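You operate a simulated robot arm through the tools that you are given. There is no shell and no other tool. Be economical: measure what you need, move in short steps, check, and stop when the job is done.

The job below is to be done with a simulated robot arm. You get a single attempt, and the scene is never put back.

## Task
Rack the blue-banded roll, wipe the smudge off the plate and zero the scale.
Fine: the roll goes in its own cradle, the cloth pad back on the ledge; zero it empty; other rolls stay. What is to be rubbed or washed off counts as gone when no trace of it is left.

The check looks at the end state, three seconds after you hand in, the way a careful person would. Anything else that was tipped, shoved, dropped, spilled or broken makes it a failure. Flat cloth is picked up by pressing the open fingertips on it (5 to 10 N) and closing them slowly along it; thin cloth reads only 2 to 8 mm in the jaws.

## Robot
A 7-joint arm with a two-finger gripper, hanging from a carriage that runs on a rail from [0.004, -2.701] to [0, 0.179] (x, y) and turns from -4.643 to 7.365 rad about z. Base frame: it is fixed where the carriage stands at the start and does not move with it; the origin is on the floor, on the carriage's upright axis, x ahead of it, y to its left, z up; the surface under the hand at the start is at about z = 0.6. Units: m, rad, N and s.
With the tool pointing down near the work surface it reaches from about 0.1 to 0.4 m from the robot's upright axis, wherever it stands. Its first joint turns from -2.897 to 2.897 rad. Places, roughly: smudge on the scale plate [0.4, -0.1, 0.6]. Payload 1.37 kg.
Tool frame: the origin (TCP) lies between the finger pads and is the grasp point; the fingertips stand 0.016 m ahead of it; z points along the fingers, y is the line along which they close. The gripper opens to 0.092 m. The gripper's body begins 0.074 m behind the TCP.
Orientation is that of the tool frame in the base frame, as a unit quaternion [x, y, z, w]. With the fingers straight down and closing along the base's y, the tool's x points along the base's -x, its y along +y and its z along -z.

## Interface
- The arm moves only by the tool jog_arm. Its arguments are lists of equal length, an entry for each row: "jaw": the opening, from 0 (shut) to 1 (fully open); "slide": the shift along the tool's x, y, z in units of 400 mm (1.0 is 400 mm), a list of three; "delta_rot": the turn, a rotation vector about the tool's x, y, z in units of 45 degrees (1.0 is 45 degrees), a list of three. In form: {"jaw": [jaw, ...], "slide": [[dx, dy, dz], ...], "delta_rot": [[rx, ry, rz], ...]}. A call has 1 to 10 rows; each row is the pose to reach, as a shift and turn from the pose commanded when the call began, along the tool's axes at that moment. A call with a number of a shift or a turn outside -1 to 1 is refused whole. Rows are played at 5 a second. More than 0.05 m and 0.15 rad between two rows, or a gripper value outside its range, and nothing of the call is played. Where a pose cannot be reached the arm comes as near as it can. A force on the tool above 40 N (or 10 N above the force at the start of the call, whichever is more), or a blocked arm, ends the call early, and 0.2 s more pass. Each finger halts on what it meets, pressing with about 26 N; the grip force reading is that of the motor and also rises with nothing between the fingers. The clock runs only during rows and for 0.2 s after the last one: add rows that repeat a pose to give the fingers time. The reply holds the time, the measured pose of the TCP, the force on the tool along the base axes, the opening and the grip force, in the units named above and with some noise, with the torque about the TCP (base axes, N m) and any sound that the robot's microphone picked up.
- Cameras (640 x 400 px; columns grow to the right, rows downward): "scene" is now at [0.2565, 0.0003, 1.5516]; the picture's right is [0.04, -1.00, 0.00], its down [-0.93, -0.04, -0.36] and it looks along [0.36, 0.02, -0.93] (base axes); focal length 214 px, centre (320, 200). "wrist" rides on the gripper at [0.071, 0.019, -0.111] in the tool frame; the picture's right is [-0.26, 0.97, 0.00], its down [-0.78, -0.21, -0.59] and it looks along [-0.57, -0.15, 0.81] (tool axes); focal length 280 px, centre (320, 200). There is no depth. A picture from a camera that has moved, and an enlarged one, comes with that camera's place and axes in the base frame and with its lens.
- get_image(camera): a new picture of that camera. No time passes.
- lift_body(by): slides the trunk up (or, below 0, down) by that many m; the arm and the scene camera ride with it, the base frame stays. It gives what a move gives, with no picture.
- drive_base(legs): drives the robot by 1 to 6 legs, each [ahead, left, turn to the left] in m, m and rad, along the robot's own axes; the way and the turn of a leg run together, so that a leg with both is an arc; at most 1.5 m and 3.142 rad a leg. The arm and the cameras ride along, it lands a little off, and it stops where it bumps. It keeps to its track: a leg is cut to what the track allows. It gives what a move gives.
- turn_head(pan, tilt): turns the head with the scene camera to pan (to the left, within 2.705 rad either way) and tilt (down, from -0.506 to 1.204), counted from straight ahead of the robot. It gives what a move gives.
- inspect(camera, box): a new picture of the part [left, top, right, bottom] of that camera's present view, enlarged. No time passes.
- job_done(): hands the job in; it is judged then, once.

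Go step by step. Nothing tells you exact positions but the pictures and the camera data: compare them with the known pose of the tool, close in by small moves and look again before you grip or let go. The budget is 120 turns and 90 pictures, counting those below and the enlarged ones. Unless the task says otherwise, let go and move clear before handing in, and close with one line.

The tools are called after "Emit:" by a JSON object that holds its "fn" and its "kwargs". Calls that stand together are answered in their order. jog_arm: Moves the arm, as the interface text tells. Its arguments: {"type":"object","properties":{"jaw":{"type":"array","items":{"type":"number"}},"slide":{"type":"array","items":{"type":"array","items":{"type":"number"}}},"delta_rot":{"type":"array","items":{"type":"array","items":{"type":"number"}}}},"required":["jaw","slide","delta_rot"]} The other tools are called the same way: lift_body (by) slides the trunk up or down; drive_base (legs) drives the base; turn_head (pan, tilt) turns the head that bears the scene camera; get_image (camera) takes a picture; inspect (camera, box) takes an enlarged picture of a part of a camera's view; job_done () hands the job in.

At the start:

```text
t: 0.0
tcp_pos: [0.2915, -0.0676, 1.0002]
tcp_rot: [-0.001, 1.0, 0.0, 0.0]
force: [0.8, 0.0, -0.3]
moment: [0.0, -0.02, -0.04]
grip_width: 0.0916
finger_force: 0.0
trunk travel left (down, up): [-0.375, 0.285]
robot x, y, heading: [0.0006, 0.0007, -0.002]
head pan, tilt: [0.044, 1.201]
```

scene: 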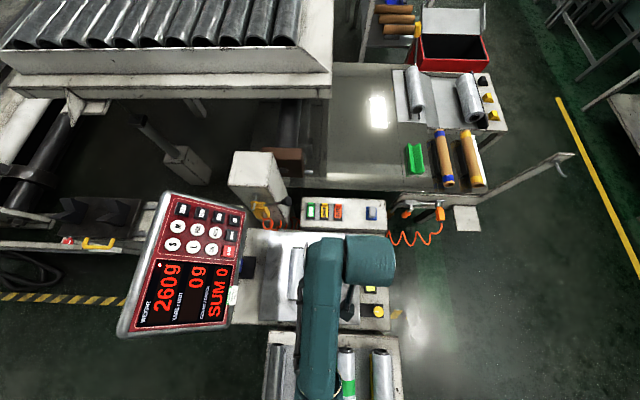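
wrist: 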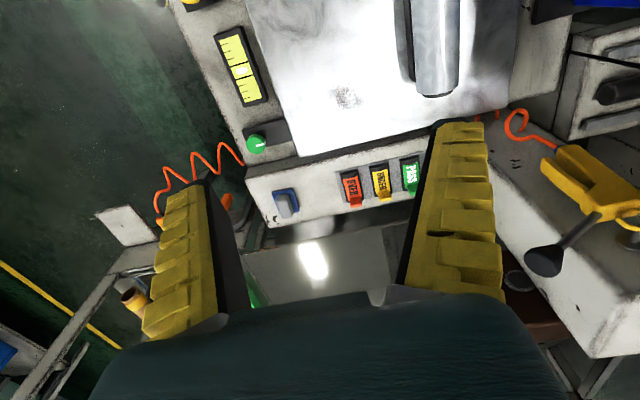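

I see a scale with a plate in front (a roll lying on it, and a smudge), a display reading 260 g, and a farther table with other rolls. I'll look closer before moving.

Emit:
{"fn": "inspect", "kwargs": {"camera": "scene", "box": [220, 180, 460, 400]}}

Emit:
{"fn": "inspect", "kwargs": {"camera": "scene", "box": [360, 0, 520, 220]}}

Emit:
{"fn": "inspect", "kwargs": {"camera": "wrist", "box": [180, 0, 560, 230]}}

Emit:
{"fn": "inspect", "kwargs": {"camera": "scene", "box": [110, 180, 260, 350]}}

```text
1.82 times, centred on (340, 290) of scene
camera zoom: at [0.2565, 0.0003, 1.5516], right [0.04, -1.0, 0.0], down [-0.93, -0.04, -0.36], along [0.36, 0.02, -0.93], focal length 390 px, centre (284, 36)
```

zoom: 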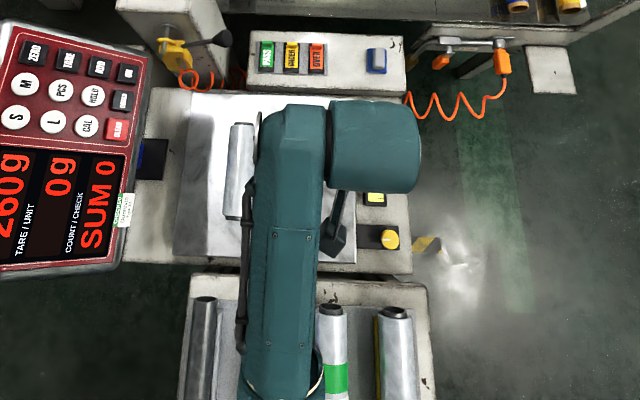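

```text
1.82 times, centred on (440, 110) of scene
camera zoom: at [0.2565, 0.0003, 1.5516], right [0.04, -1.0, 0.0], down [-0.93, -0.04, -0.36], along [0.36, 0.02, -0.93], focal length 390 px, centre (102, 364)
```

zoom: 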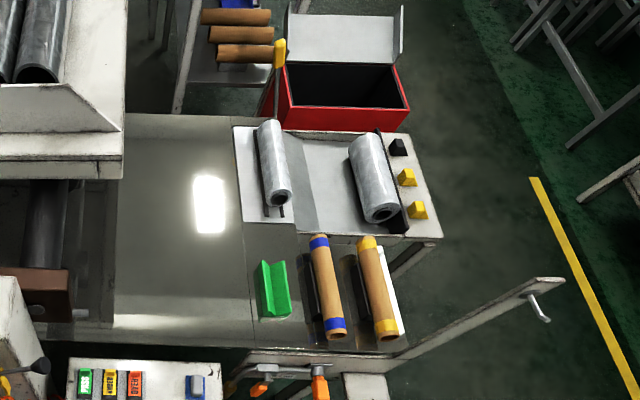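

```text
1.68 times, centred on (370, 115) of wrist
camera zoom: at [0.2199, -0.0469, 1.1108], right [0.26, 0.97, 0.0], down [0.78, -0.21, 0.59], along [0.57, -0.15, -0.81], focal length 472 px, centre (236, 343)
```

zoom: 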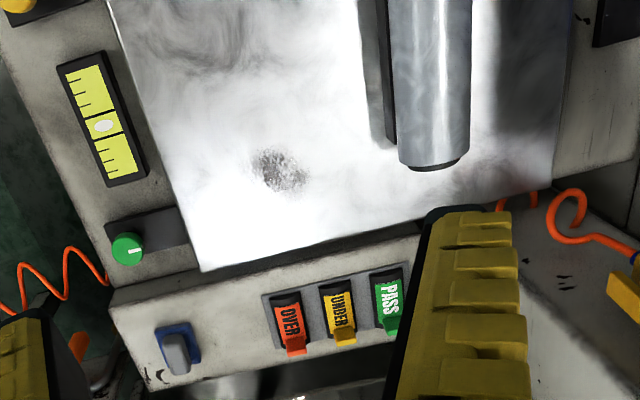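

```text
2.35 times, centred on (185, 265) of scene
camera zoom: at [0.2565, 0.0003, 1.5516], right [0.04, -1.0, 0.0], down [-0.93, -0.04, -0.36], along [0.36, 0.02, -0.93], focal length 505 px, centre (638, 47)
```

zoom: 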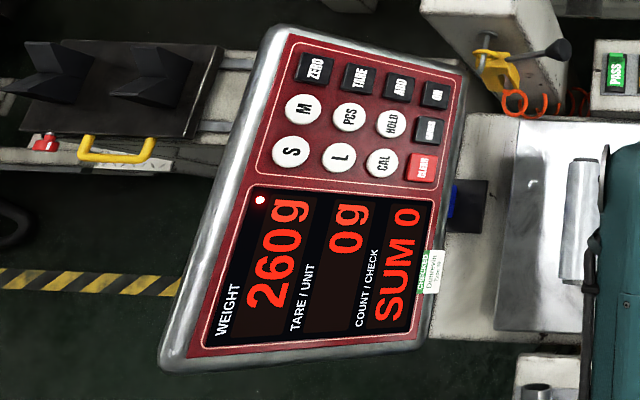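

The arm hides part of the view; I'll turn the head to survey the right side and back for cradles and the cloth.

Emit:
{"fn": "turn_head", "kwargs": {"pan": -1.3, "tilt": 0.9}}

Emit:
{"fn": "get_image", "kwargs": {"camera": "scene"}}

Emit:
{"fn": "turn_head", "kwargs": {"pan": -2.6, "tilt": 1.0}}

Emit:
{"fn": "get_image", "kwargs": {"camera": "scene"}}

Emit:
{"fn": "turn_head", "kwargs": {"pan": 1.5, "tilt": 1.0}}

Emit:
{"fn": "get_image", "kwargs": {"camera": "scene"}}

```text
t: 1.5
tcp_pos: [0.2911, -0.0682, 1.0]
tcp_rot: [0.0, 1.0, 0.0, 0.0]
force: [0.1, 0.6, 0.7]
moment: [0.02, 0.04, -0.02]
grip_width: 0.0917
finger_force: 0.0
trunk travel left (down, up): [-0.375, 0.285]
robot x, y, heading: [-0.0001, -0.0051, -0.001]
head pan, tilt: [-1.3, 0.901]
```

```text
83 pictures are left
camera scene: at [0.2208, -0.0748, 1.5715], right [-0.96, -0.27, 0.0], down [-0.21, 0.76, -0.62], along [0.17, -0.6, -0.78], focal length 214 px, centre (320, 200)
```

scene: 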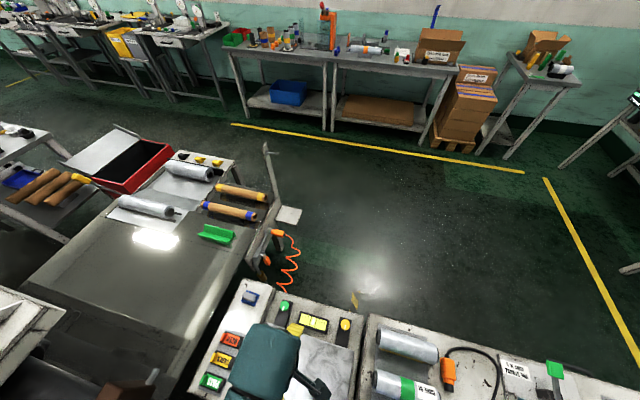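

```text
t: 3.0
tcp_pos: [0.2917, -0.0679, 0.9997]
tcp_rot: [0.0, 1.0, -0.001, 0.0]
force: [-0.2, 0.0, -0.3]
moment: [0.0, 0.02, 0.02]
grip_width: 0.0918
finger_force: 0.1
trunk travel left (down, up): [-0.375, 0.285]
robot x, y, heading: [0.0027, 0.0002, -0.003]
head pan, tilt: [-2.601, 1.0]
```

```text
82 pictures are left
camera scene: at [0.1409, -0.038, 1.5642], right [-0.52, 0.86, 0.0], down [0.72, 0.43, -0.54], along [-0.46, -0.28, -0.84], focal length 214 px, centre (320, 200)
```

scene: 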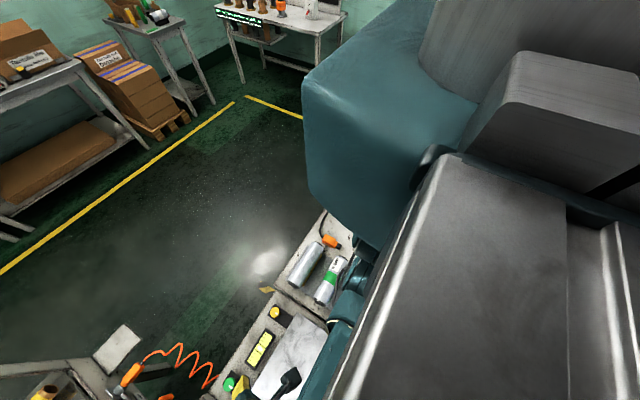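

```text
t: 6.3
tcp_pos: [0.2913, -0.067, 1.0001]
tcp_rot: [0.0, 1.0, -0.001, 0.0]
force: [-0.1, -0.4, -0.2]
moment: [0.0, 0.02, -0.02]
grip_width: 0.0918
finger_force: 0.0
trunk travel left (down, up): [-0.375, 0.285]
robot x, y, heading: [0.0021, 0.0005, 0.0]
head pan, tilt: [1.499, 1.0]
```

```text
81 pictures are left
camera scene: at [0.2056, 0.0674, 1.5642], right [1.0, -0.07, 0.0], down [-0.06, -0.84, -0.54], along [0.04, 0.54, -0.84], focal length 214 px, centre (320, 200)
```

scene: 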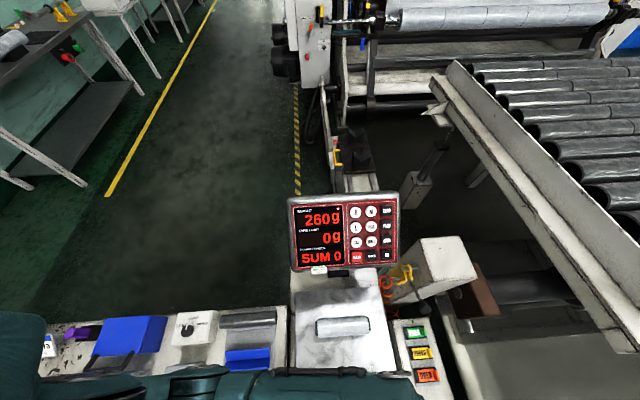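

Benches surround the carriage. I'll enlarge the left-hand bench.

Emit:
{"fn": "inspect", "kwargs": {"camera": "scene", "box": [20, 280, 460, 400]}}

Emit:
{"fn": "turn_head", "kwargs": {"pan": 2.5, "tilt": 1.2}}

Emit:
{"fn": "get_image", "kwargs": {"camera": "scene"}}

Emit:
{"fn": "turn_head", "kwargs": {"pan": 0.6, "tilt": 1.204}}

Emit:
{"fn": "get_image", "kwargs": {"camera": "scene"}}

```text
1.45 times, centred on (240, 340) of scene
camera zoom: at [0.2056, 0.0674, 1.5642], right [1.0, -0.07, 0.0], down [-0.06, -0.84, -0.54], along [0.04, 0.54, -0.84], focal length 312 px, centre (436, -4)
```

zoom: 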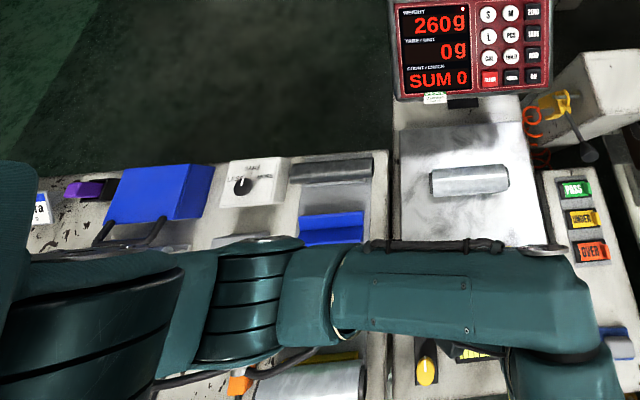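

```text
t: 7.6
tcp_pos: [0.2911, -0.0673, 1.001]
tcp_rot: [0.0, 1.0, 0.0, -0.001]
force: [-0.5, 0.0, -0.5]
moment: [0.02, 0.01, 0.0]
grip_width: 0.0918
finger_force: 0.1
trunk travel left (down, up): [-0.375, 0.285]
robot x, y, heading: [-0.0032, 0.0025, -0.003]
head pan, tilt: [2.499, 1.201]
```

```text
79 pictures are left
camera scene: at [0.1558, 0.0314, 1.5517], right [0.6, 0.8, 0.0], down [0.75, -0.56, -0.36], along [-0.29, 0.22, -0.93], focal length 214 px, centre (320, 200)
```

scene: 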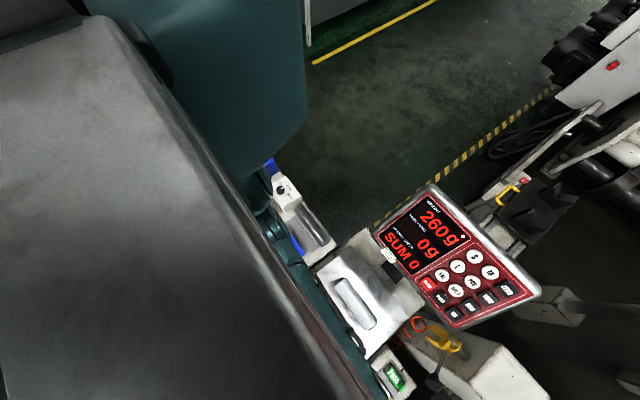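

```text
t: 9.4
tcp_pos: [0.2898, -0.0674, 0.9991]
tcp_rot: [0.0, 1.0, 0.0, 0.0]
force: [-0.2, 0.0, -0.3]
moment: [-0.02, 0.01, 0.02]
grip_width: 0.092
finger_force: 0.2
trunk travel left (down, up): [-0.375, 0.285]
robot x, y, heading: [0.0018, -0.0037, -0.003]
head pan, tilt: [0.6, 1.201]
```

```text
78 pictures are left
camera scene: at [0.2467, 0.0295, 1.5516], right [0.57, -0.82, 0.0], down [-0.77, -0.53, -0.36], along [0.3, 0.2, -0.93], focal length 214 px, centre (320, 200)
```

scene: 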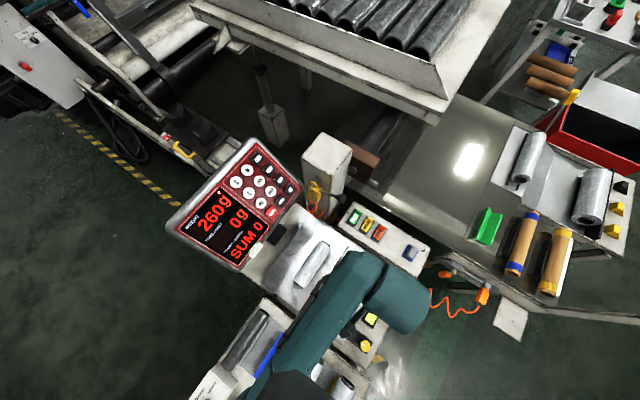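

A near bench holds rolls (grey, something blue, green-banded, yellow) under the arm. I'll swing the carriage right to clear the view and look back.

Emit:
{"fn": "drive_base", "kwargs": {"legs": [[0, 0, -1.4]]}}

Emit:
{"fn": "turn_head", "kwargs": {"pan": 1.5, "tilt": 1.204}}

Emit:
{"fn": "get_image", "kwargs": {"camera": "scene"}}

Emit:
{"fn": "get_image", "kwargs": {"camera": "wrist"}}

```text
t: 13.2
tcp_pos: [-0.0123, -0.2986, 1.0004]
tcp_rot: [0.638, 0.77, 0.0, 0.0]
force: [0.0, 0.1, -0.7]
moment: [0.0, -0.01, 0.0]
grip_width: 0.0921
finger_force: 0.1
trunk travel left (down, up): [-0.375, 0.285]
robot x, y, heading: [-0.0, 0.0006, -1.383]
head pan, tilt: [0.6, 1.201]
```

```text
t: 14.4
tcp_pos: [-0.0124, -0.2981, 1.0007]
tcp_rot: [0.638, 0.77, 0.0, 0.0]
force: [1.2, 0.4, -1.0]
moment: [0.0, -0.01, 0.0]
grip_width: 0.0918
finger_force: 0.1
trunk travel left (down, up): [-0.375, 0.285]
robot x, y, heading: [0.0021, 0.002, -1.386]
head pan, tilt: [1.499, 1.201]
```

```text
77 pictures are left
camera scene: at [0.0934, -0.1922, 1.5516], right [0.11, -0.99, 0.0], down [-0.93, -0.11, -0.36], along [0.36, 0.04, -0.93], focal length 214 px, centre (320, 200)
```

scene: 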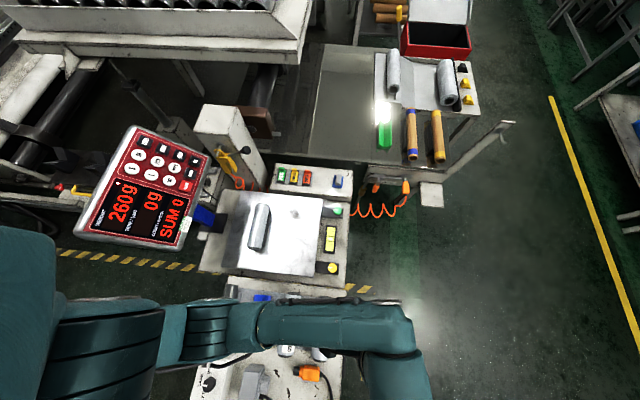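

```text
76 pictures are left
camera wrist: at [-0.0066, -0.2241, 1.1108], right [1.0, -0.08, 0.0], down [-0.06, -0.81, 0.59], along [-0.05, -0.59, -0.81], focal length 280 px, centre (320, 200)
```

wrist: 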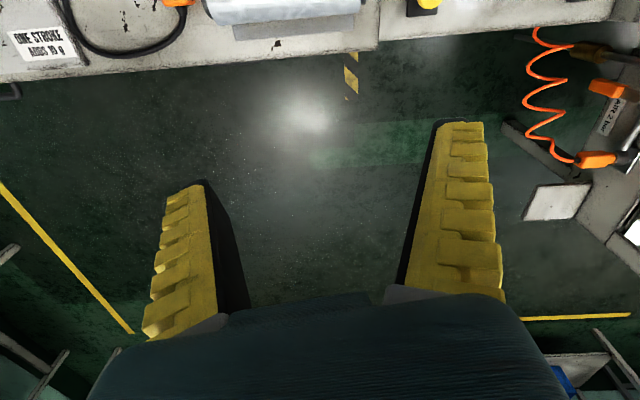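

Now I'll slide the carriage right along the rail and face forward, then look left at the bench.

Emit:
{"fn": "drive_base", "kwargs": {"legs": [[0.6, 0, 0]]}}

Emit:
{"fn": "turn_head", "kwargs": {"pan": 2.6, "tilt": 0.9}}

Emit:
{"fn": "get_image", "kwargs": {"camera": "scene"}}

```text
t: 17.9
tcp_pos: [-0.0083, -0.8915, 1.0]
tcp_rot: [0.636, 0.772, 0.001, 0.0]
force: [-0.5, 0.5, 0.1]
moment: [0.0, 0.0, -0.02]
grip_width: 0.0918
finger_force: 0.1
trunk travel left (down, up): [-0.375, 0.285]
robot x, y, heading: [0.0016, -0.5901, -1.377]
head pan, tilt: [1.499, 1.201]
```

```text
t: 19.2
tcp_pos: [-0.0091, -0.891, 0.9992]
tcp_rot: [0.636, 0.772, 0.001, 0.0]
force: [0.2, 0.2, 0.6]
moment: [-0.01, 0.01, -0.01]
grip_width: 0.0918
finger_force: 0.0
trunk travel left (down, up): [-0.375, 0.285]
robot x, y, heading: [-0.0026, -0.5921, -1.378]
head pan, tilt: [2.601, 0.901]
```

```text
75 pictures are left
camera scene: at [0.0658, -0.7198, 1.5715], right [0.94, -0.34, 0.0], down [-0.27, -0.74, -0.62], along [0.21, 0.58, -0.78], focal length 214 px, centre (320, 200)
```

scene: 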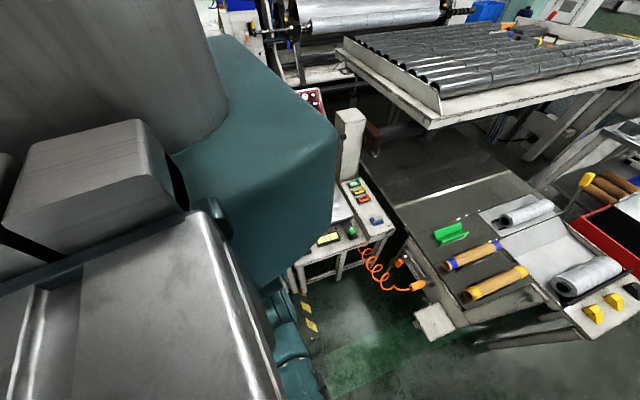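

The body blocks the view; face forward and look again.

Emit:
{"fn": "drive_base", "kwargs": {"legs": [[0, 0, 1.37]]}}

Emit:
{"fn": "turn_head", "kwargs": {"pan": 1.6, "tilt": 0.9}}

Emit:
{"fn": "get_image", "kwargs": {"camera": "scene"}}

```text
t: 22.9
tcp_pos: [0.2923, -0.6617, 1.0002]
tcp_rot: [0.004, 1.0, 0.0, 0.0]
force: [-0.6, -0.1, 0.7]
moment: [0.02, -0.02, 0.04]
grip_width: 0.092
finger_force: 0.0
trunk travel left (down, up): [-0.375, 0.285]
robot x, y, heading: [0.0002, -0.5944, -0.003]
head pan, tilt: [2.601, 0.901]
```

```text
t: 24.2
tcp_pos: [0.2913, -0.6606, 1.0005]
tcp_rot: [0.004, 1.0, 0.0, 0.0]
force: [0.4, 0.4, 0.7]
moment: [0.04, 0.02, 0.03]
grip_width: 0.0916
finger_force: 0.0
trunk travel left (down, up): [-0.375, 0.285]
robot x, y, heading: [-0.0025, -0.592, -0.01]
head pan, tilt: [1.6, 0.901]
```

```text
74 pictures are left
camera scene: at [0.1997, -0.5204, 1.5715], right [1.0, 0.02, 0.0], down [0.02, -0.78, -0.62], along [-0.01, 0.62, -0.78], focal length 214 px, centre (320, 200)
```

scene: 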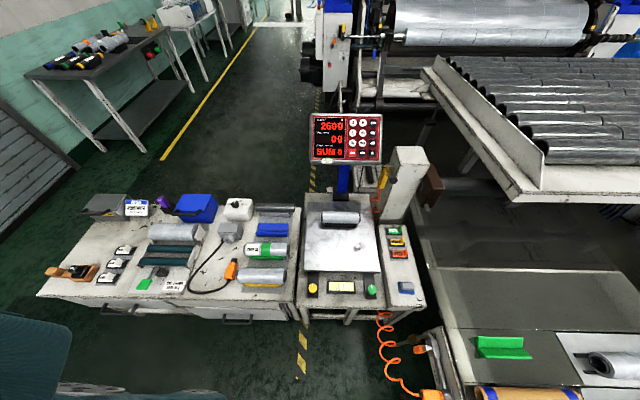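

Clear view of the bench now; enlarging it.

Emit:
{"fn": "inspect", "kwargs": {"camera": "scene", "box": [40, 185, 300, 325]}}

Emit:
{"fn": "inspect", "kwargs": {"camera": "scene", "box": [290, 100, 430, 320]}}

```text
2.46 times, centred on (170, 255) of scene
camera zoom: at [0.1997, -0.5204, 1.5715], right [1.0, 0.02, 0.0], down [0.02, -0.78, -0.62], along [-0.01, 0.62, -0.78], focal length 528 px, centre (689, 65)
```

zoom: 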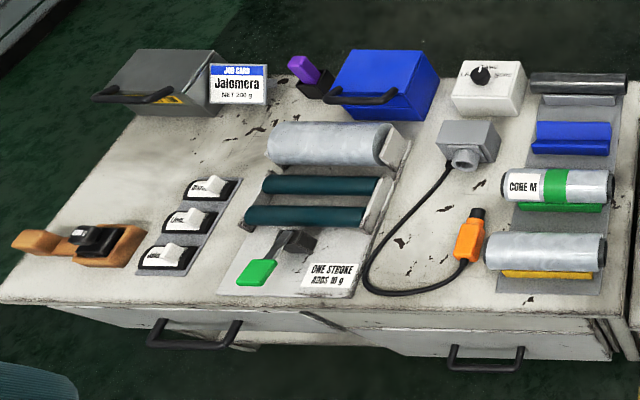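

```text
1.82 times, centred on (360, 210) of scene
camera zoom: at [0.1997, -0.5204, 1.5715], right [1.0, 0.02, 0.0], down [0.02, -0.78, -0.62], along [-0.01, 0.62, -0.78], focal length 390 px, centre (247, 182)
```

zoom: 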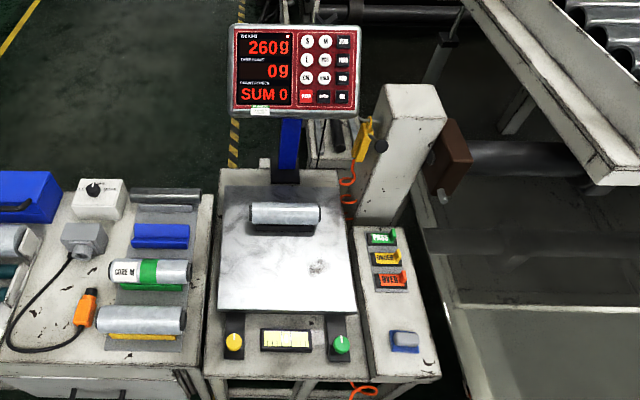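

Blue cradle is empty, between grey and green. The roll on the plate should be the blue one; checking band and the blue-grey item on the ledge (cloth pad candidate).

Emit:
{"fn": "inspect", "kwargs": {"camera": "scene", "box": [310, 195, 380, 245]}}

Emit:
{"fn": "inspect", "kwargs": {"camera": "scene", "box": [370, 220, 440, 310]}}

Emit:
{"fn": "inspect", "kwargs": {"camera": "scene", "box": [230, 200, 300, 300]}}

```text
8.00 times, centred on (345, 220) of scene
camera zoom: at [0.1997, -0.5204, 1.5715], right [1.0, 0.02, 0.0], down [0.02, -0.78, -0.62], along [-0.01, 0.62, -0.78], focal length 1716 px, centre (120, 40)
```

zoom: 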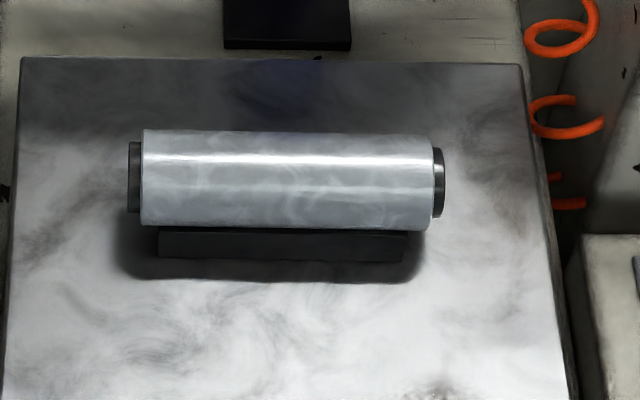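

```text
4.44 times, centred on (405, 265) of scene
camera zoom: at [0.1997, -0.5204, 1.5715], right [1.0, 0.02, 0.0], down [0.02, -0.78, -0.62], along [-0.01, 0.62, -0.78], focal length 953 px, centre (-58, -89)
```

zoom: 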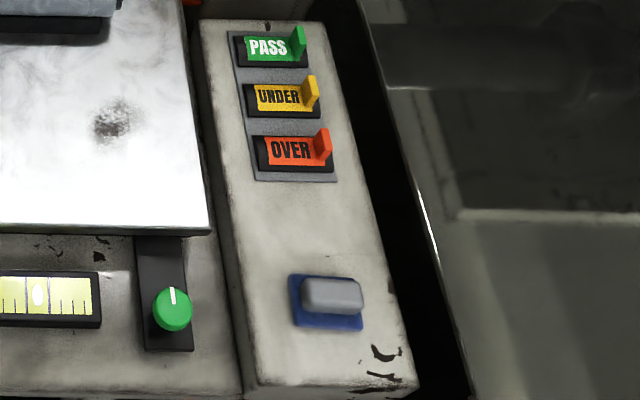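

```text
4.00 times, centred on (265, 250) of scene
camera zoom: at [0.1997, -0.5204, 1.5715], right [1.0, 0.02, 0.0], down [0.02, -0.78, -0.62], along [-0.01, 0.62, -0.78], focal length 858 px, centre (540, 0)
```

zoom: 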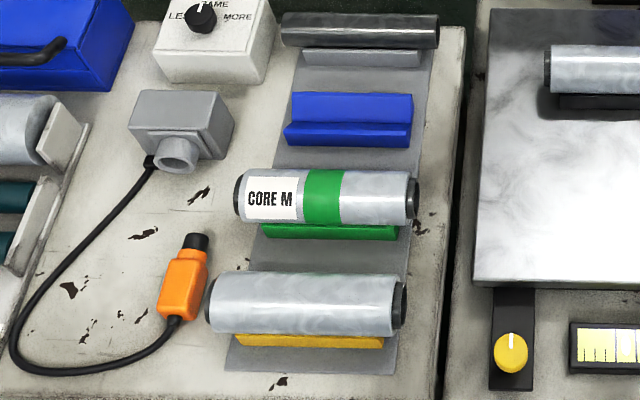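

I have it: the pad (grey handle on blue cloth) is on the right ledge near (0.575, -0.225, 0.59); roll near (0.30, 0.11); blue cradle near (-0.05, 0.03); ZERO key near (0.42, 0.365, 1.03) on a 45° panel facing -y. Moving the carriage to y≈-0.1 and placing the hand above the roll.

Emit:
{"fn": "drive_base", "kwargs": {"legs": [[0, 0.49, 0]]}}

Emit:
{"fn": "jog_arm", "kwargs": {"jaw": [1, 1, 1, 1, 1, 1], "slide": [[0, 0, 0.12], [0, 0, 0.24], [0, 0.1, 0.34], [0, 0.2, 0.4], [0, 0.3, 0.45], [0, 0.4, 0.5]], "delta_rot": [[0, 0, 0], [0, 0, 0], [0, 0, 0], [0, 0, 0], [0, 0, 0], [0, 0, 0]]}}

Emit:
{"fn": "get_image", "kwargs": {"camera": "wrist"}}

```text
t: 27.1
tcp_pos: [0.2911, -0.17, 0.9996]
tcp_rot: [0.003, 1.0, 0.0, -0.001]
force: [-0.5, 0.3, -0.5]
moment: [0.02, 0.0, -0.02]
grip_width: 0.0918
finger_force: 0.1
trunk travel left (down, up): [-0.375, 0.285]
robot x, y, heading: [0.0017, -0.1042, -0.009]
head pan, tilt: [1.6, 0.901]
```

```text
refused: row 3 steps farther than a row can; nothing moved
```

```text
68 pictures are left
camera wrist: at [0.2198, -0.148, 1.1108], right [0.27, 0.96, 0.0], down [0.78, -0.22, 0.59], along [0.57, -0.16, -0.81], focal length 280 px, centre (320, 200)
```

wrist: 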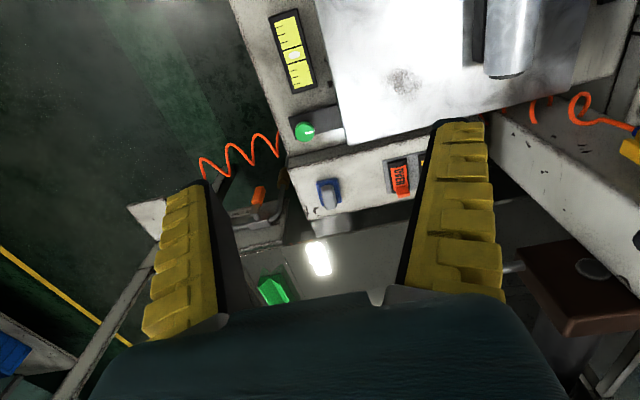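

Steps were slightly too large; retry with finer steps to hover above the roll.

Emit:
{"fn": "jog_arm", "kwargs": {"jaw": [1, 1, 1, 1, 1, 1, 1, 1, 1], "slide": [[0, 0.08, 0.08], [0, 0.16, 0.16], [0, 0.24, 0.24], [0, 0.32, 0.32], [0, 0.4, 0.4], [0, 0.48, 0.45], [0, 0.56, 0.45], [0, 0.64, 0.45], [0, 0.7, 0.45]], "delta_rot": [[0, 0, 0], [0, 0, 0], [0, 0, 0], [0, 0, 0], [0, 0, 0], [0, 0, 0], [0, 0, 0], [0, 0, 0], [0, 0, 0]]}}

Emit:
{"fn": "get_image", "kwargs": {"camera": "wrist"}}

Emit:
{"fn": "turn_head", "kwargs": {"pan": 0.3, "tilt": 1.2}}

Emit:
{"fn": "get_image", "kwargs": {"camera": "scene"}}

```text
t: 29.1
tcp_pos: [0.2905, 0.1118, 0.8202]
tcp_rot: [0.003, 1.0, 0.0, 0.0]
force: [-0.4, 0.3, 0.9]
moment: [-0.01, -0.01, -0.01]
grip_width: 0.0916
finger_force: 0.0
trunk travel left (down, up): [-0.375, 0.285]
robot x, y, heading: [0.0015, -0.0998, -0.008]
head pan, tilt: [1.6, 0.901]
```

```text
67 pictures are left
camera wrist: at [0.2197, 0.1324, 0.9306], right [0.27, 0.96, 0.0], down [0.78, -0.22, 0.59], along [0.57, -0.16, -0.81], focal length 280 px, centre (320, 200)
```

wrist: 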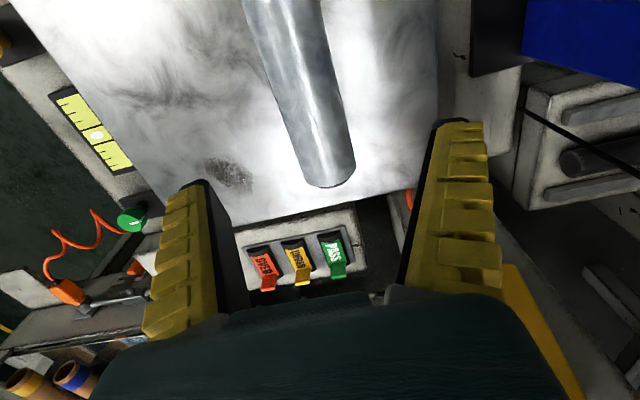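

```text
t: 30.6
tcp_pos: [0.2898, 0.1107, 0.82]
tcp_rot: [0.002, 1.0, -0.001, 0.001]
force: [-0.5, 0.0, 0.5]
moment: [0.01, 0.01, 0.01]
grip_width: 0.0919
finger_force: 0.1
trunk travel left (down, up): [-0.375, 0.285]
robot x, y, heading: [0.0028, -0.1013, -0.004]
head pan, tilt: [0.3, 1.201]
```

```text
66 pictures are left
camera scene: at [0.2542, -0.0868, 1.5517], right [0.29, -0.96, 0.0], down [-0.89, -0.27, -0.36], along [0.35, 0.11, -0.93], focal length 214 px, centre (320, 200)
```

scene: 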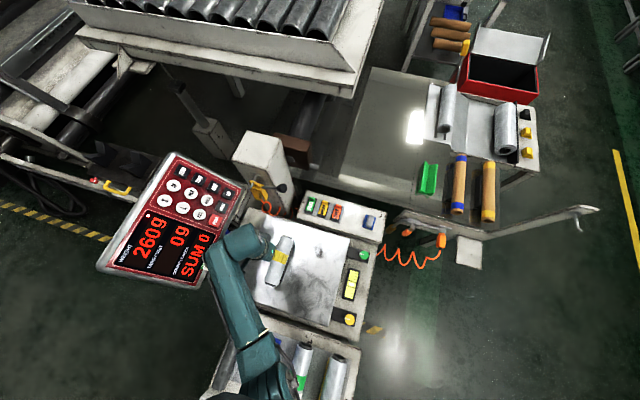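

Hand is above the roll. Going lower to refine.

Emit:
{"fn": "jog_arm", "kwargs": {"jaw": [1, 1, 1], "slide": [[0.02, -0.02, 0.09], [0.02, -0.02, 0.18], [0.02, -0.02, 0.23]], "delta_rot": [[0, 0, 0], [0, 0, 0], [0, 0, 0]]}}

Emit:
{"fn": "get_image", "kwargs": {"camera": "wrist"}}

Emit:
{"fn": "inspect", "kwargs": {"camera": "scene", "box": [200, 190, 390, 330]}}

```text
t: 31.4
tcp_pos: [0.2842, 0.1024, 0.7271]
tcp_rot: [0.003, 1.0, -0.001, 0.0]
force: [0.2, -0.3, 0.5]
moment: [-0.03, 0.0, -0.02]
grip_width: 0.0917
finger_force: 0.0
trunk travel left (down, up): [-0.375, 0.285]
robot x, y, heading: [-0.0003, -0.099, -0.005]
head pan, tilt: [0.3, 1.201]
```

```text
65 pictures are left
camera wrist: at [0.2138, 0.123, 0.8383], right [0.27, 0.96, 0.0], down [0.78, -0.22, 0.59], along [0.57, -0.16, -0.81], focal length 280 px, centre (320, 200)
```

wrist: 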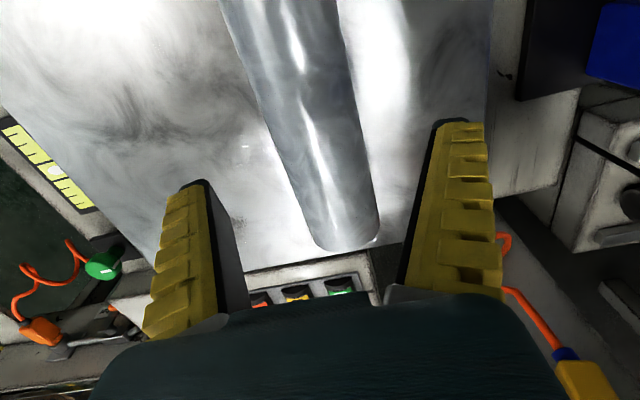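

```text
2.86 times, centred on (295, 260) of scene
camera zoom: at [0.2542, -0.0868, 1.5517], right [0.29, -0.96, 0.0], down [-0.89, -0.27, -0.36], along [0.35, 0.11, -0.93], focal length 613 px, centre (391, 29)
```

zoom: 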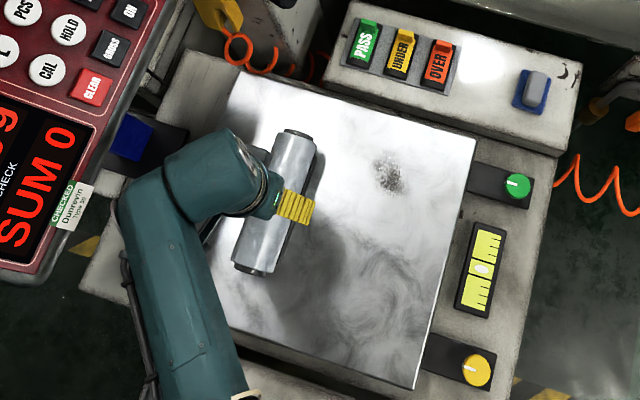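

Roll axis is at y≈0.097, centre x≈0.305. Descend to z≈0.655.

Emit:
{"fn": "jog_arm", "kwargs": {"jaw": [1, 1, 1, 1], "slide": [[-0.05, -0.013, 0.0], [-0.05, -0.013, 0.08], [-0.05, -0.013, 0.14], [-0.05, -0.013, 0.18]], "delta_rot": [[0, 0, 0], [0, 0, 0], [0, 0, 0], [0, 0, 0]]}}

Emit:
{"fn": "get_image", "kwargs": {"camera": "wrist"}}

Emit:
{"fn": "turn_head", "kwargs": {"pan": 0.3, "tilt": 0.9}}

Emit:
{"fn": "get_image", "kwargs": {"camera": "scene"}}

```text
t: 32.4
tcp_pos: [0.3043, 0.0984, 0.6572]
tcp_rot: [0.003, 1.0, 0.0, 0.0]
force: [0.1, -1.0, 0.4]
moment: [0.0, 0.02, 0.02]
grip_width: 0.0917
finger_force: 0.0
trunk travel left (down, up): [-0.375, 0.285]
robot x, y, heading: [0.0023, -0.1001, -0.001]
head pan, tilt: [0.3, 1.201]
```

```text
63 pictures are left
camera wrist: at [0.2339, 0.1187, 0.7677], right [0.27, 0.96, 0.0], down [0.78, -0.22, 0.59], along [0.57, -0.16, -0.81], focal length 280 px, centre (320, 200)
```

wrist: 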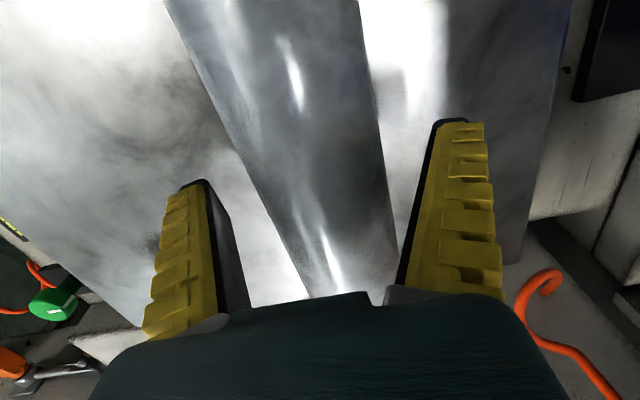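

```text
t: 33.2
tcp_pos: [0.3045, 0.0975, 0.6563]
tcp_rot: [0.002, 1.0, 0.001, 0.0]
force: [-0.4, 0.1, 0.4]
moment: [0.02, 0.02, -0.01]
grip_width: 0.092
finger_force: 0.1
trunk travel left (down, up): [-0.375, 0.285]
robot x, y, heading: [0.0022, -0.0991, -0.003]
head pan, tilt: [0.3, 0.901]
```

```text
62 pictures are left
camera scene: at [0.2729, -0.0811, 1.5714], right [0.29, -0.96, 0.0], down [-0.75, -0.23, -0.62], along [0.59, 0.18, -0.78], focal length 214 px, centre (320, 200)
```

scene: 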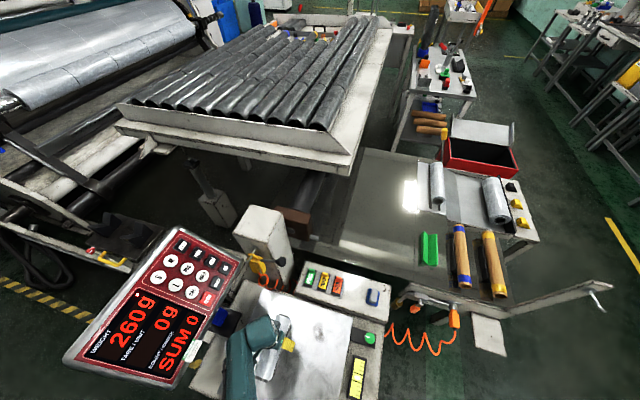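

The roll sits between the fingers. Lower 18 mm more and close gently.

Emit:
{"fn": "jog_arm", "kwargs": {"jaw": [1, 1, 0.75, 0.6, 0.45, 0.45, 0.45], "slide": [[0, 0, 0.025], [0, 0, 0.045], [0, 0, 0.045], [0, 0, 0.045], [0, 0, 0.045], [0, 0, 0.045], [0, 0, 0.045]], "delta_rot": [[0, 0, 0], [0, 0, 0], [0, 0, 0], [0, 0, 0], [0, 0, 0], [0, 0, 0], [0, 0, 0]]}}

```text
t: 34.8
tcp_pos: [0.3041, 0.0985, 0.6378]
tcp_rot: [0.002, 1.0, 0.002, 0.0]
force: [0.3, 4.8, -0.4]
moment: [0.13, -0.2, 0.14]
grip_width: 0.0581
finger_force: 26.1
trunk travel left (down, up): [-0.375, 0.285]
robot x, y, heading: [-0.0004, -0.1019, -0.003]
head pan, tilt: [0.3, 0.901]
```

Gripped at 58 mm. Lift gently and check the display and the roll's band.

Emit:
{"fn": "jog_arm", "kwargs": {"jaw": [0.45, 0.45, 0.45, 0.45, 0.45, 0.45], "slide": [[0, 0, -0.025], [0, 0, -0.075], [0, 0, -0.15], [0, 0, -0.25], [0, 0, -0.35], [0, 0, -0.42]], "delta_rot": [[0, 0, 0], [0, 0, 0], [0, 0, 0], [0, 0, 0], [0, 0, 0], [0, 0, 0]]}}

Emit:
{"fn": "get_image", "kwargs": {"camera": "wrist"}}

Emit:
{"fn": "inspect", "kwargs": {"camera": "scene", "box": [60, 220, 400, 400]}}

```text
t: 36.2
tcp_pos: [0.3031, 0.0989, 0.8071]
tcp_rot: [0.002, 1.0, -0.001, -0.001]
force: [0.8, 1.1, -2.8]
moment: [0.01, -0.04, 0.05]
grip_width: 0.0576
finger_force: 25.6
trunk travel left (down, up): [-0.375, 0.285]
robot x, y, heading: [0.0013, -0.104, -0.004]
head pan, tilt: [0.3, 0.901]
```

```text
61 pictures are left
camera wrist: at [0.2311, 0.1197, 0.9175], right [0.27, 0.96, 0.0], down [0.78, -0.21, 0.59], along [0.57, -0.16, -0.81], focal length 280 px, centre (320, 200)
```

wrist: 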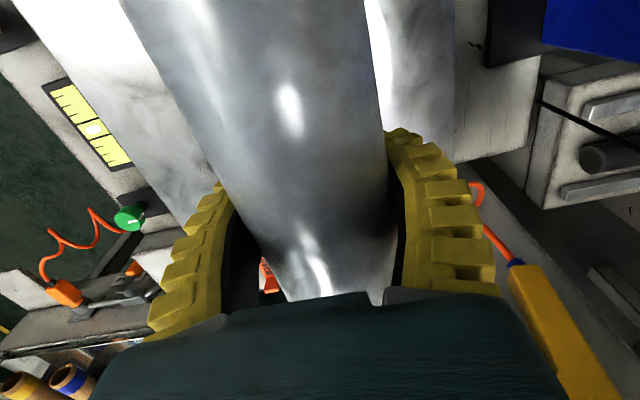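

```text
1.88 times, centred on (230, 310) of scene
camera zoom: at [0.2729, -0.0812, 1.5714], right [0.29, -0.96, 0.0], down [-0.75, -0.23, -0.62], along [0.59, 0.18, -0.78], focal length 404 px, centre (489, -7)
```

zoom: 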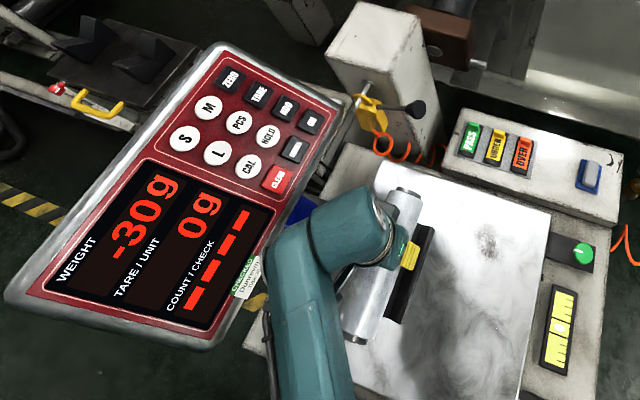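

Roll is held (empty plate now reads -30 g). Drive right to y≈-0.3, then carry the roll sideways over the blue cradle.

Emit:
{"fn": "drive_base", "kwargs": {"legs": [[0, -0.2, 0]]}}

Emit:
{"fn": "jog_arm", "kwargs": {"jaw": [0.45, 0.45, 0.45, 0.45, 0.45, 0.45, 0.45, 0.45], "slide": [[0.11, 0.03, 0], [0.22, 0.07, 0], [0.33, 0.11, 0], [0.44, 0.15, 0], [0.55, 0.19, 0], [0.66, 0.23, 0], [0.76, 0.28, 0], [0.86, 0.34, 0]], "delta_rot": [[0, 0, 0], [0, 0, 0], [0, 0, 0], [0, 0, 0], [0, 0, 0], [0, 0, 0], [0, 0, 0], [0, 0, 0]]}}

Emit:
{"fn": "get_image", "kwargs": {"camera": "wrist"}}

Emit:
{"fn": "turn_head", "kwargs": {"pan": 1.8, "tilt": 1.1}}

Emit:
{"fn": "get_image", "kwargs": {"camera": "scene"}}

```text
t: 37.8
tcp_pos: [0.3014, -0.0956, 0.8065]
tcp_rot: [0.0, 1.0, 0.0, 0.0]
force: [0.3, -0.6, -3.1]
moment: [0.0, -0.02, -0.03]
grip_width: 0.0572
finger_force: 25.8
trunk travel left (down, up): [-0.375, 0.285]
robot x, y, heading: [-0.0028, -0.2963, -0.002]
head pan, tilt: [0.3, 0.901]
```

```text
t: 39.6
tcp_pos: [-0.0413, 0.0417, 0.8074]
tcp_rot: [0.0, 1.0, 0.0, -0.001]
force: [0.0, -0.1, -3.3]
moment: [0.01, -0.01, 0.0]
grip_width: 0.0573
finger_force: 26.5
trunk travel left (down, up): [-0.375, 0.285]
robot x, y, heading: [0.0023, -0.2952, 0.004]
head pan, tilt: [0.3, 0.901]
```

```text
59 pictures are left
camera wrist: at [-0.1125, 0.0619, 0.9181], right [0.26, 0.96, 0.0], down [0.78, -0.21, 0.59], along [0.57, -0.15, -0.81], focal length 280 px, centre (320, 200)
```

wrist: 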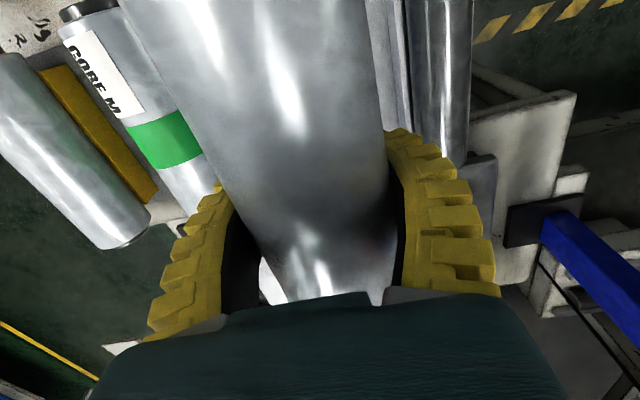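

```text
t: 41.2
tcp_pos: [-0.0405, 0.0404, 0.807]
tcp_rot: [0.0, 1.0, 0.0, 0.0]
force: [-0.5, 0.8, -2.7]
moment: [0.04, -0.02, 0.01]
grip_width: 0.0576
finger_force: 26.1
trunk travel left (down, up): [-0.375, 0.285]
robot x, y, heading: [0.0002, -0.2937, 0.002]
head pan, tilt: [1.799, 1.1]
```

```text
58 pictures are left
camera scene: at [0.1868, -0.2365, 1.5576], right [0.97, 0.23, 0.0], down [0.2, -0.87, -0.45], along [-0.1, 0.44, -0.89], focal length 214 px, centre (320, 200)
```

scene: 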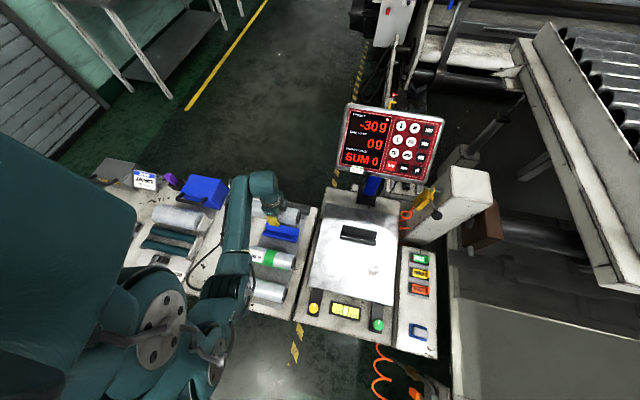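

The roll hovers near the blue cradle; zooming to align.

Emit:
{"fn": "inspect", "kwargs": {"camera": "scene", "box": [220, 160, 340, 310]}}

```text
2.67 times, centred on (280, 235) of scene
camera zoom: at [0.1868, -0.2365, 1.5576], right [0.97, 0.23, 0.0], down [0.2, -0.87, -0.45], along [-0.1, 0.44, -0.89], focal length 572 px, centre (427, 107)
```

zoom: 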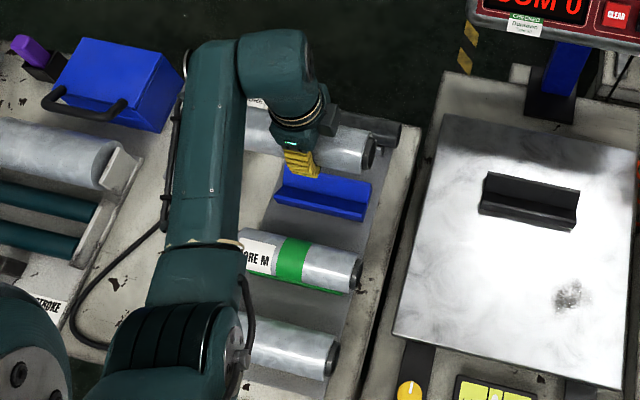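

Estimated target tcp ≈ (-0.042, 0.035). Shift and descend partway, then look.

Emit:
{"fn": "jog_arm", "kwargs": {"jaw": [0.45, 0.45, 0.45, 0.45], "slide": [[0.003, -0.016, 0], [0.003, -0.016, 0.1], [0.003, -0.016, 0.2], [0.003, -0.016, 0.3]], "delta_rot": [[0, 0, 0], [0, 0, 0], [0, 0, 0], [0, 0, 0]]}}

Emit:
{"fn": "inspect", "kwargs": {"camera": "scene", "box": [220, 180, 340, 280]}}

Emit:
{"fn": "get_image", "kwargs": {"camera": "wrist"}}

```text
t: 42.2
tcp_pos: [-0.0415, 0.036, 0.6842]
tcp_rot: [0.0, 1.0, 0.0, 0.0]
force: [0.4, 0.2, -2.6]
moment: [-0.01, -0.04, 0.01]
grip_width: 0.0573
finger_force: 25.8
trunk travel left (down, up): [-0.375, 0.285]
robot x, y, heading: [0.001, -0.2955, -0.001]
head pan, tilt: [1.799, 1.1]
```

```text
4.00 times, centred on (280, 230) of scene
camera zoom: at [0.1868, -0.2365, 1.5577], right [0.97, 0.23, 0.0], down [0.2, -0.87, -0.45], along [-0.1, 0.44, -0.89], focal length 858 px, centre (480, 80)
```

zoom: 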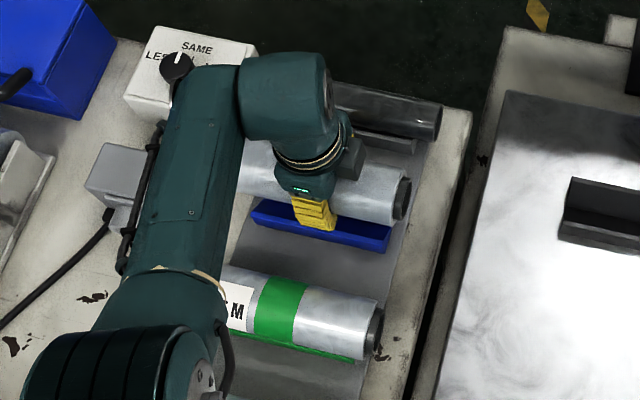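

```text
55 pictures are left
camera wrist: at [-0.1124, 0.0568, 0.7961], right [0.26, 0.97, 0.0], down [0.78, -0.21, 0.59], along [0.57, -0.15, -0.81], focal length 280 px, centre (320, 200)
```

wrist: 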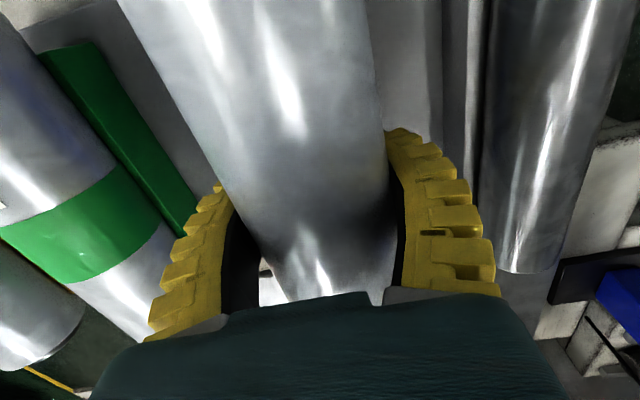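

Aligned; lowering further in small steps.

Emit:
{"fn": "jog_arm", "kwargs": {"jaw": [0.45, 0.45, 0.45], "slide": [[0, 0, 0.035], [0, 0, 0.06], [0, 0, 0.08]], "delta_rot": [[0, 0, 0], [0, 0, 0], [0, 0, 0]]}}

Emit:
{"fn": "inspect", "kwargs": {"camera": "scene", "box": [240, 190, 320, 260]}}

```text
t: 42.9
tcp_pos: [-0.0414, 0.0353, 0.6649]
tcp_rot: [-0.001, 1.0, -0.001, 0.001]
force: [1.2, -11.8, 28.7]
moment: [-1.25, 0.2, 0.15]
grip_width: 0.0557
finger_force: 26.4
trunk travel left (down, up): [-0.375, 0.285]
robot x, y, heading: [-0.0009, -0.2918, 0.004]
head pan, tilt: [1.799, 1.1]
stopped in row 3: the force on the tool passed its limit at 47 N (the readings are from after the stop); the commanded pose is now the measured one
```

```text
5.71 times, centred on (280, 225) of scene
camera zoom: at [0.1868, -0.2377, 1.5581], right [0.97, 0.23, 0.0], down [0.2, -0.87, -0.45], along [-0.1, 0.44, -0.89], focal length 1226 px, centre (549, 57)
```

zoom: 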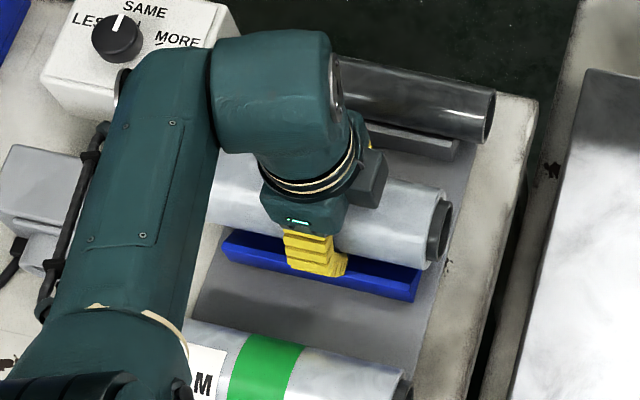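

The force pattern suggests the -y fingertip is touching the cradle's front lip. Back off 12 mm and study the cradle profile.

Emit:
{"fn": "jog_arm", "kwargs": {"jaw": [0.45, 0.45], "slide": [[0, 0, -0.03], [0, 0, -0.08]], "delta_rot": [[0, 0, 0], [0, 0, 0]]}}

Emit:
{"fn": "inspect", "kwargs": {"camera": "scene", "box": [320, 205, 400, 255]}}

Emit:
{"fn": "inspect", "kwargs": {"camera": "scene", "box": [240, 200, 320, 310]}}

```text
t: 43.5
tcp_pos: [-0.0419, 0.0359, 0.6963]
tcp_rot: [-0.002, 1.0, 0.001, 0.001]
force: [0.1, 0.4, -2.6]
moment: [-0.02, -0.06, -0.01]
grip_width: 0.0562
finger_force: 25.9
trunk travel left (down, up): [-0.375, 0.285]
robot x, y, heading: [-0.0007, -0.297, -0.001]
head pan, tilt: [1.799, 1.1]
```

```text
8.00 times, centred on (360, 230) of scene
camera zoom: at [0.1868, -0.2367, 1.5574], right [0.97, 0.23, 0.0], down [0.2, -0.87, -0.45], along [-0.1, 0.44, -0.89], focal length 1716 px, centre (0, -40)
```

zoom: 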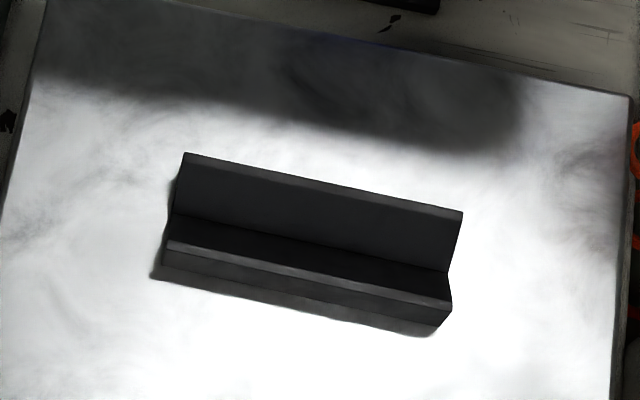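

```text
3.64 times, centred on (280, 255) of scene
camera zoom: at [0.1868, -0.2367, 1.5574], right [0.97, 0.23, 0.0], down [0.2, -0.87, -0.45], along [-0.1, 0.44, -0.89], focal length 780 px, centre (466, 0)
```

zoom: 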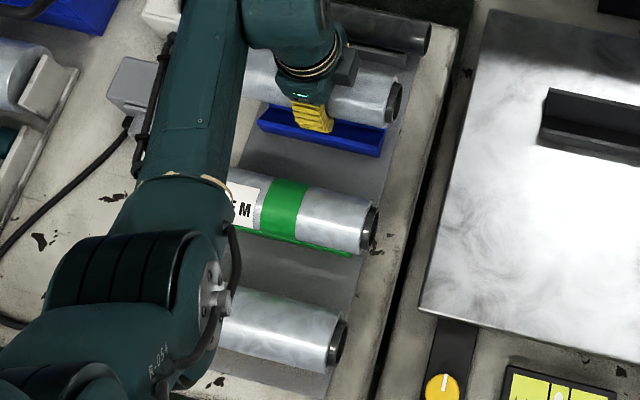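

It's a V-cradle; the hand is a few mm too far +y. Shift -4 mm and descend finely.

Emit:
{"fn": "jog_arm", "kwargs": {"jaw": [0.45, 0.45, 0.45, 0.45, 0.45], "slide": [[0, -0.01, 0], [0, -0.01, 0.03], [0, -0.01, 0.06], [0, -0.01, 0.07], [0, -0.01, 0.074]], "delta_rot": [[0, 0, 0], [0, 0, 0], [0, 0, 0], [0, 0, 0], [0, 0, 0]]}}

```text
t: 44.6
tcp_pos: [-0.041, 0.0348, 0.6676]
tcp_rot: [-0.001, 1.0, 0.0, 0.0]
force: [1.8, -3.3, 9.9]
moment: [-0.51, 0.0, 0.05]
grip_width: 0.0562
finger_force: 26.1
trunk travel left (down, up): [-0.375, 0.285]
robot x, y, heading: [-0.0009, -0.2926, -0.0]
head pan, tilt: [1.799, 1.1]
```

Still the -y finger on the rim. Raise slightly, shift another -4 mm, and try again.

Emit:
{"fn": "jog_arm", "kwargs": {"jaw": [0.45, 0.45, 0.45, 0.45, 0.45], "slide": [[0, 0, -0.02], [0, -0.01, -0.02], [0, -0.01, -0.008], [0, -0.01, 0], [0, -0.01, 0.005]], "delta_rot": [[0, 0, 0], [0, 0, 0], [0, 0, 0], [0, 0, 0], [0, 0, 0]]}}

Emit:
{"fn": "inspect", "kwargs": {"camera": "scene", "box": [240, 200, 320, 250]}}

```text
t: 45.9
tcp_pos: [-0.0428, 0.0339, 0.668]
tcp_rot: [-0.001, 1.0, 0.003, 0.001]
force: [1.1, 0.3, 22.9]
moment: [-0.97, 0.01, -0.01]
grip_width: 0.0561
finger_force: 26.0
trunk travel left (down, up): [-0.375, 0.285]
robot x, y, heading: [-0.0037, -0.2949, 0.002]
head pan, tilt: [1.799, 1.1]
```

```text
8.00 times, centred on (280, 225) of scene
camera zoom: at [0.1867, -0.2363, 1.5582], right [0.97, 0.23, 0.0], down [0.2, -0.87, -0.45], along [-0.1, 0.44, -0.89], focal length 1716 px, centre (640, 0)
```

zoom: 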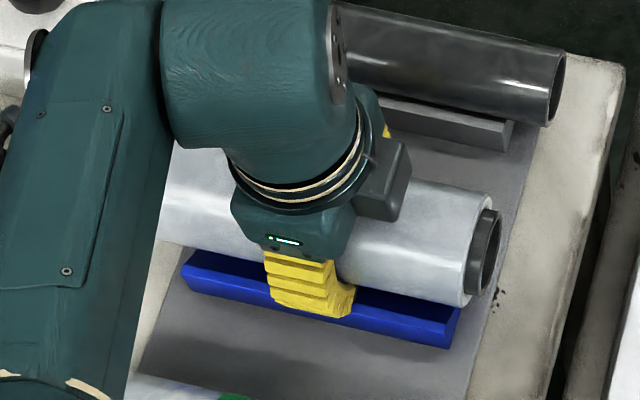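

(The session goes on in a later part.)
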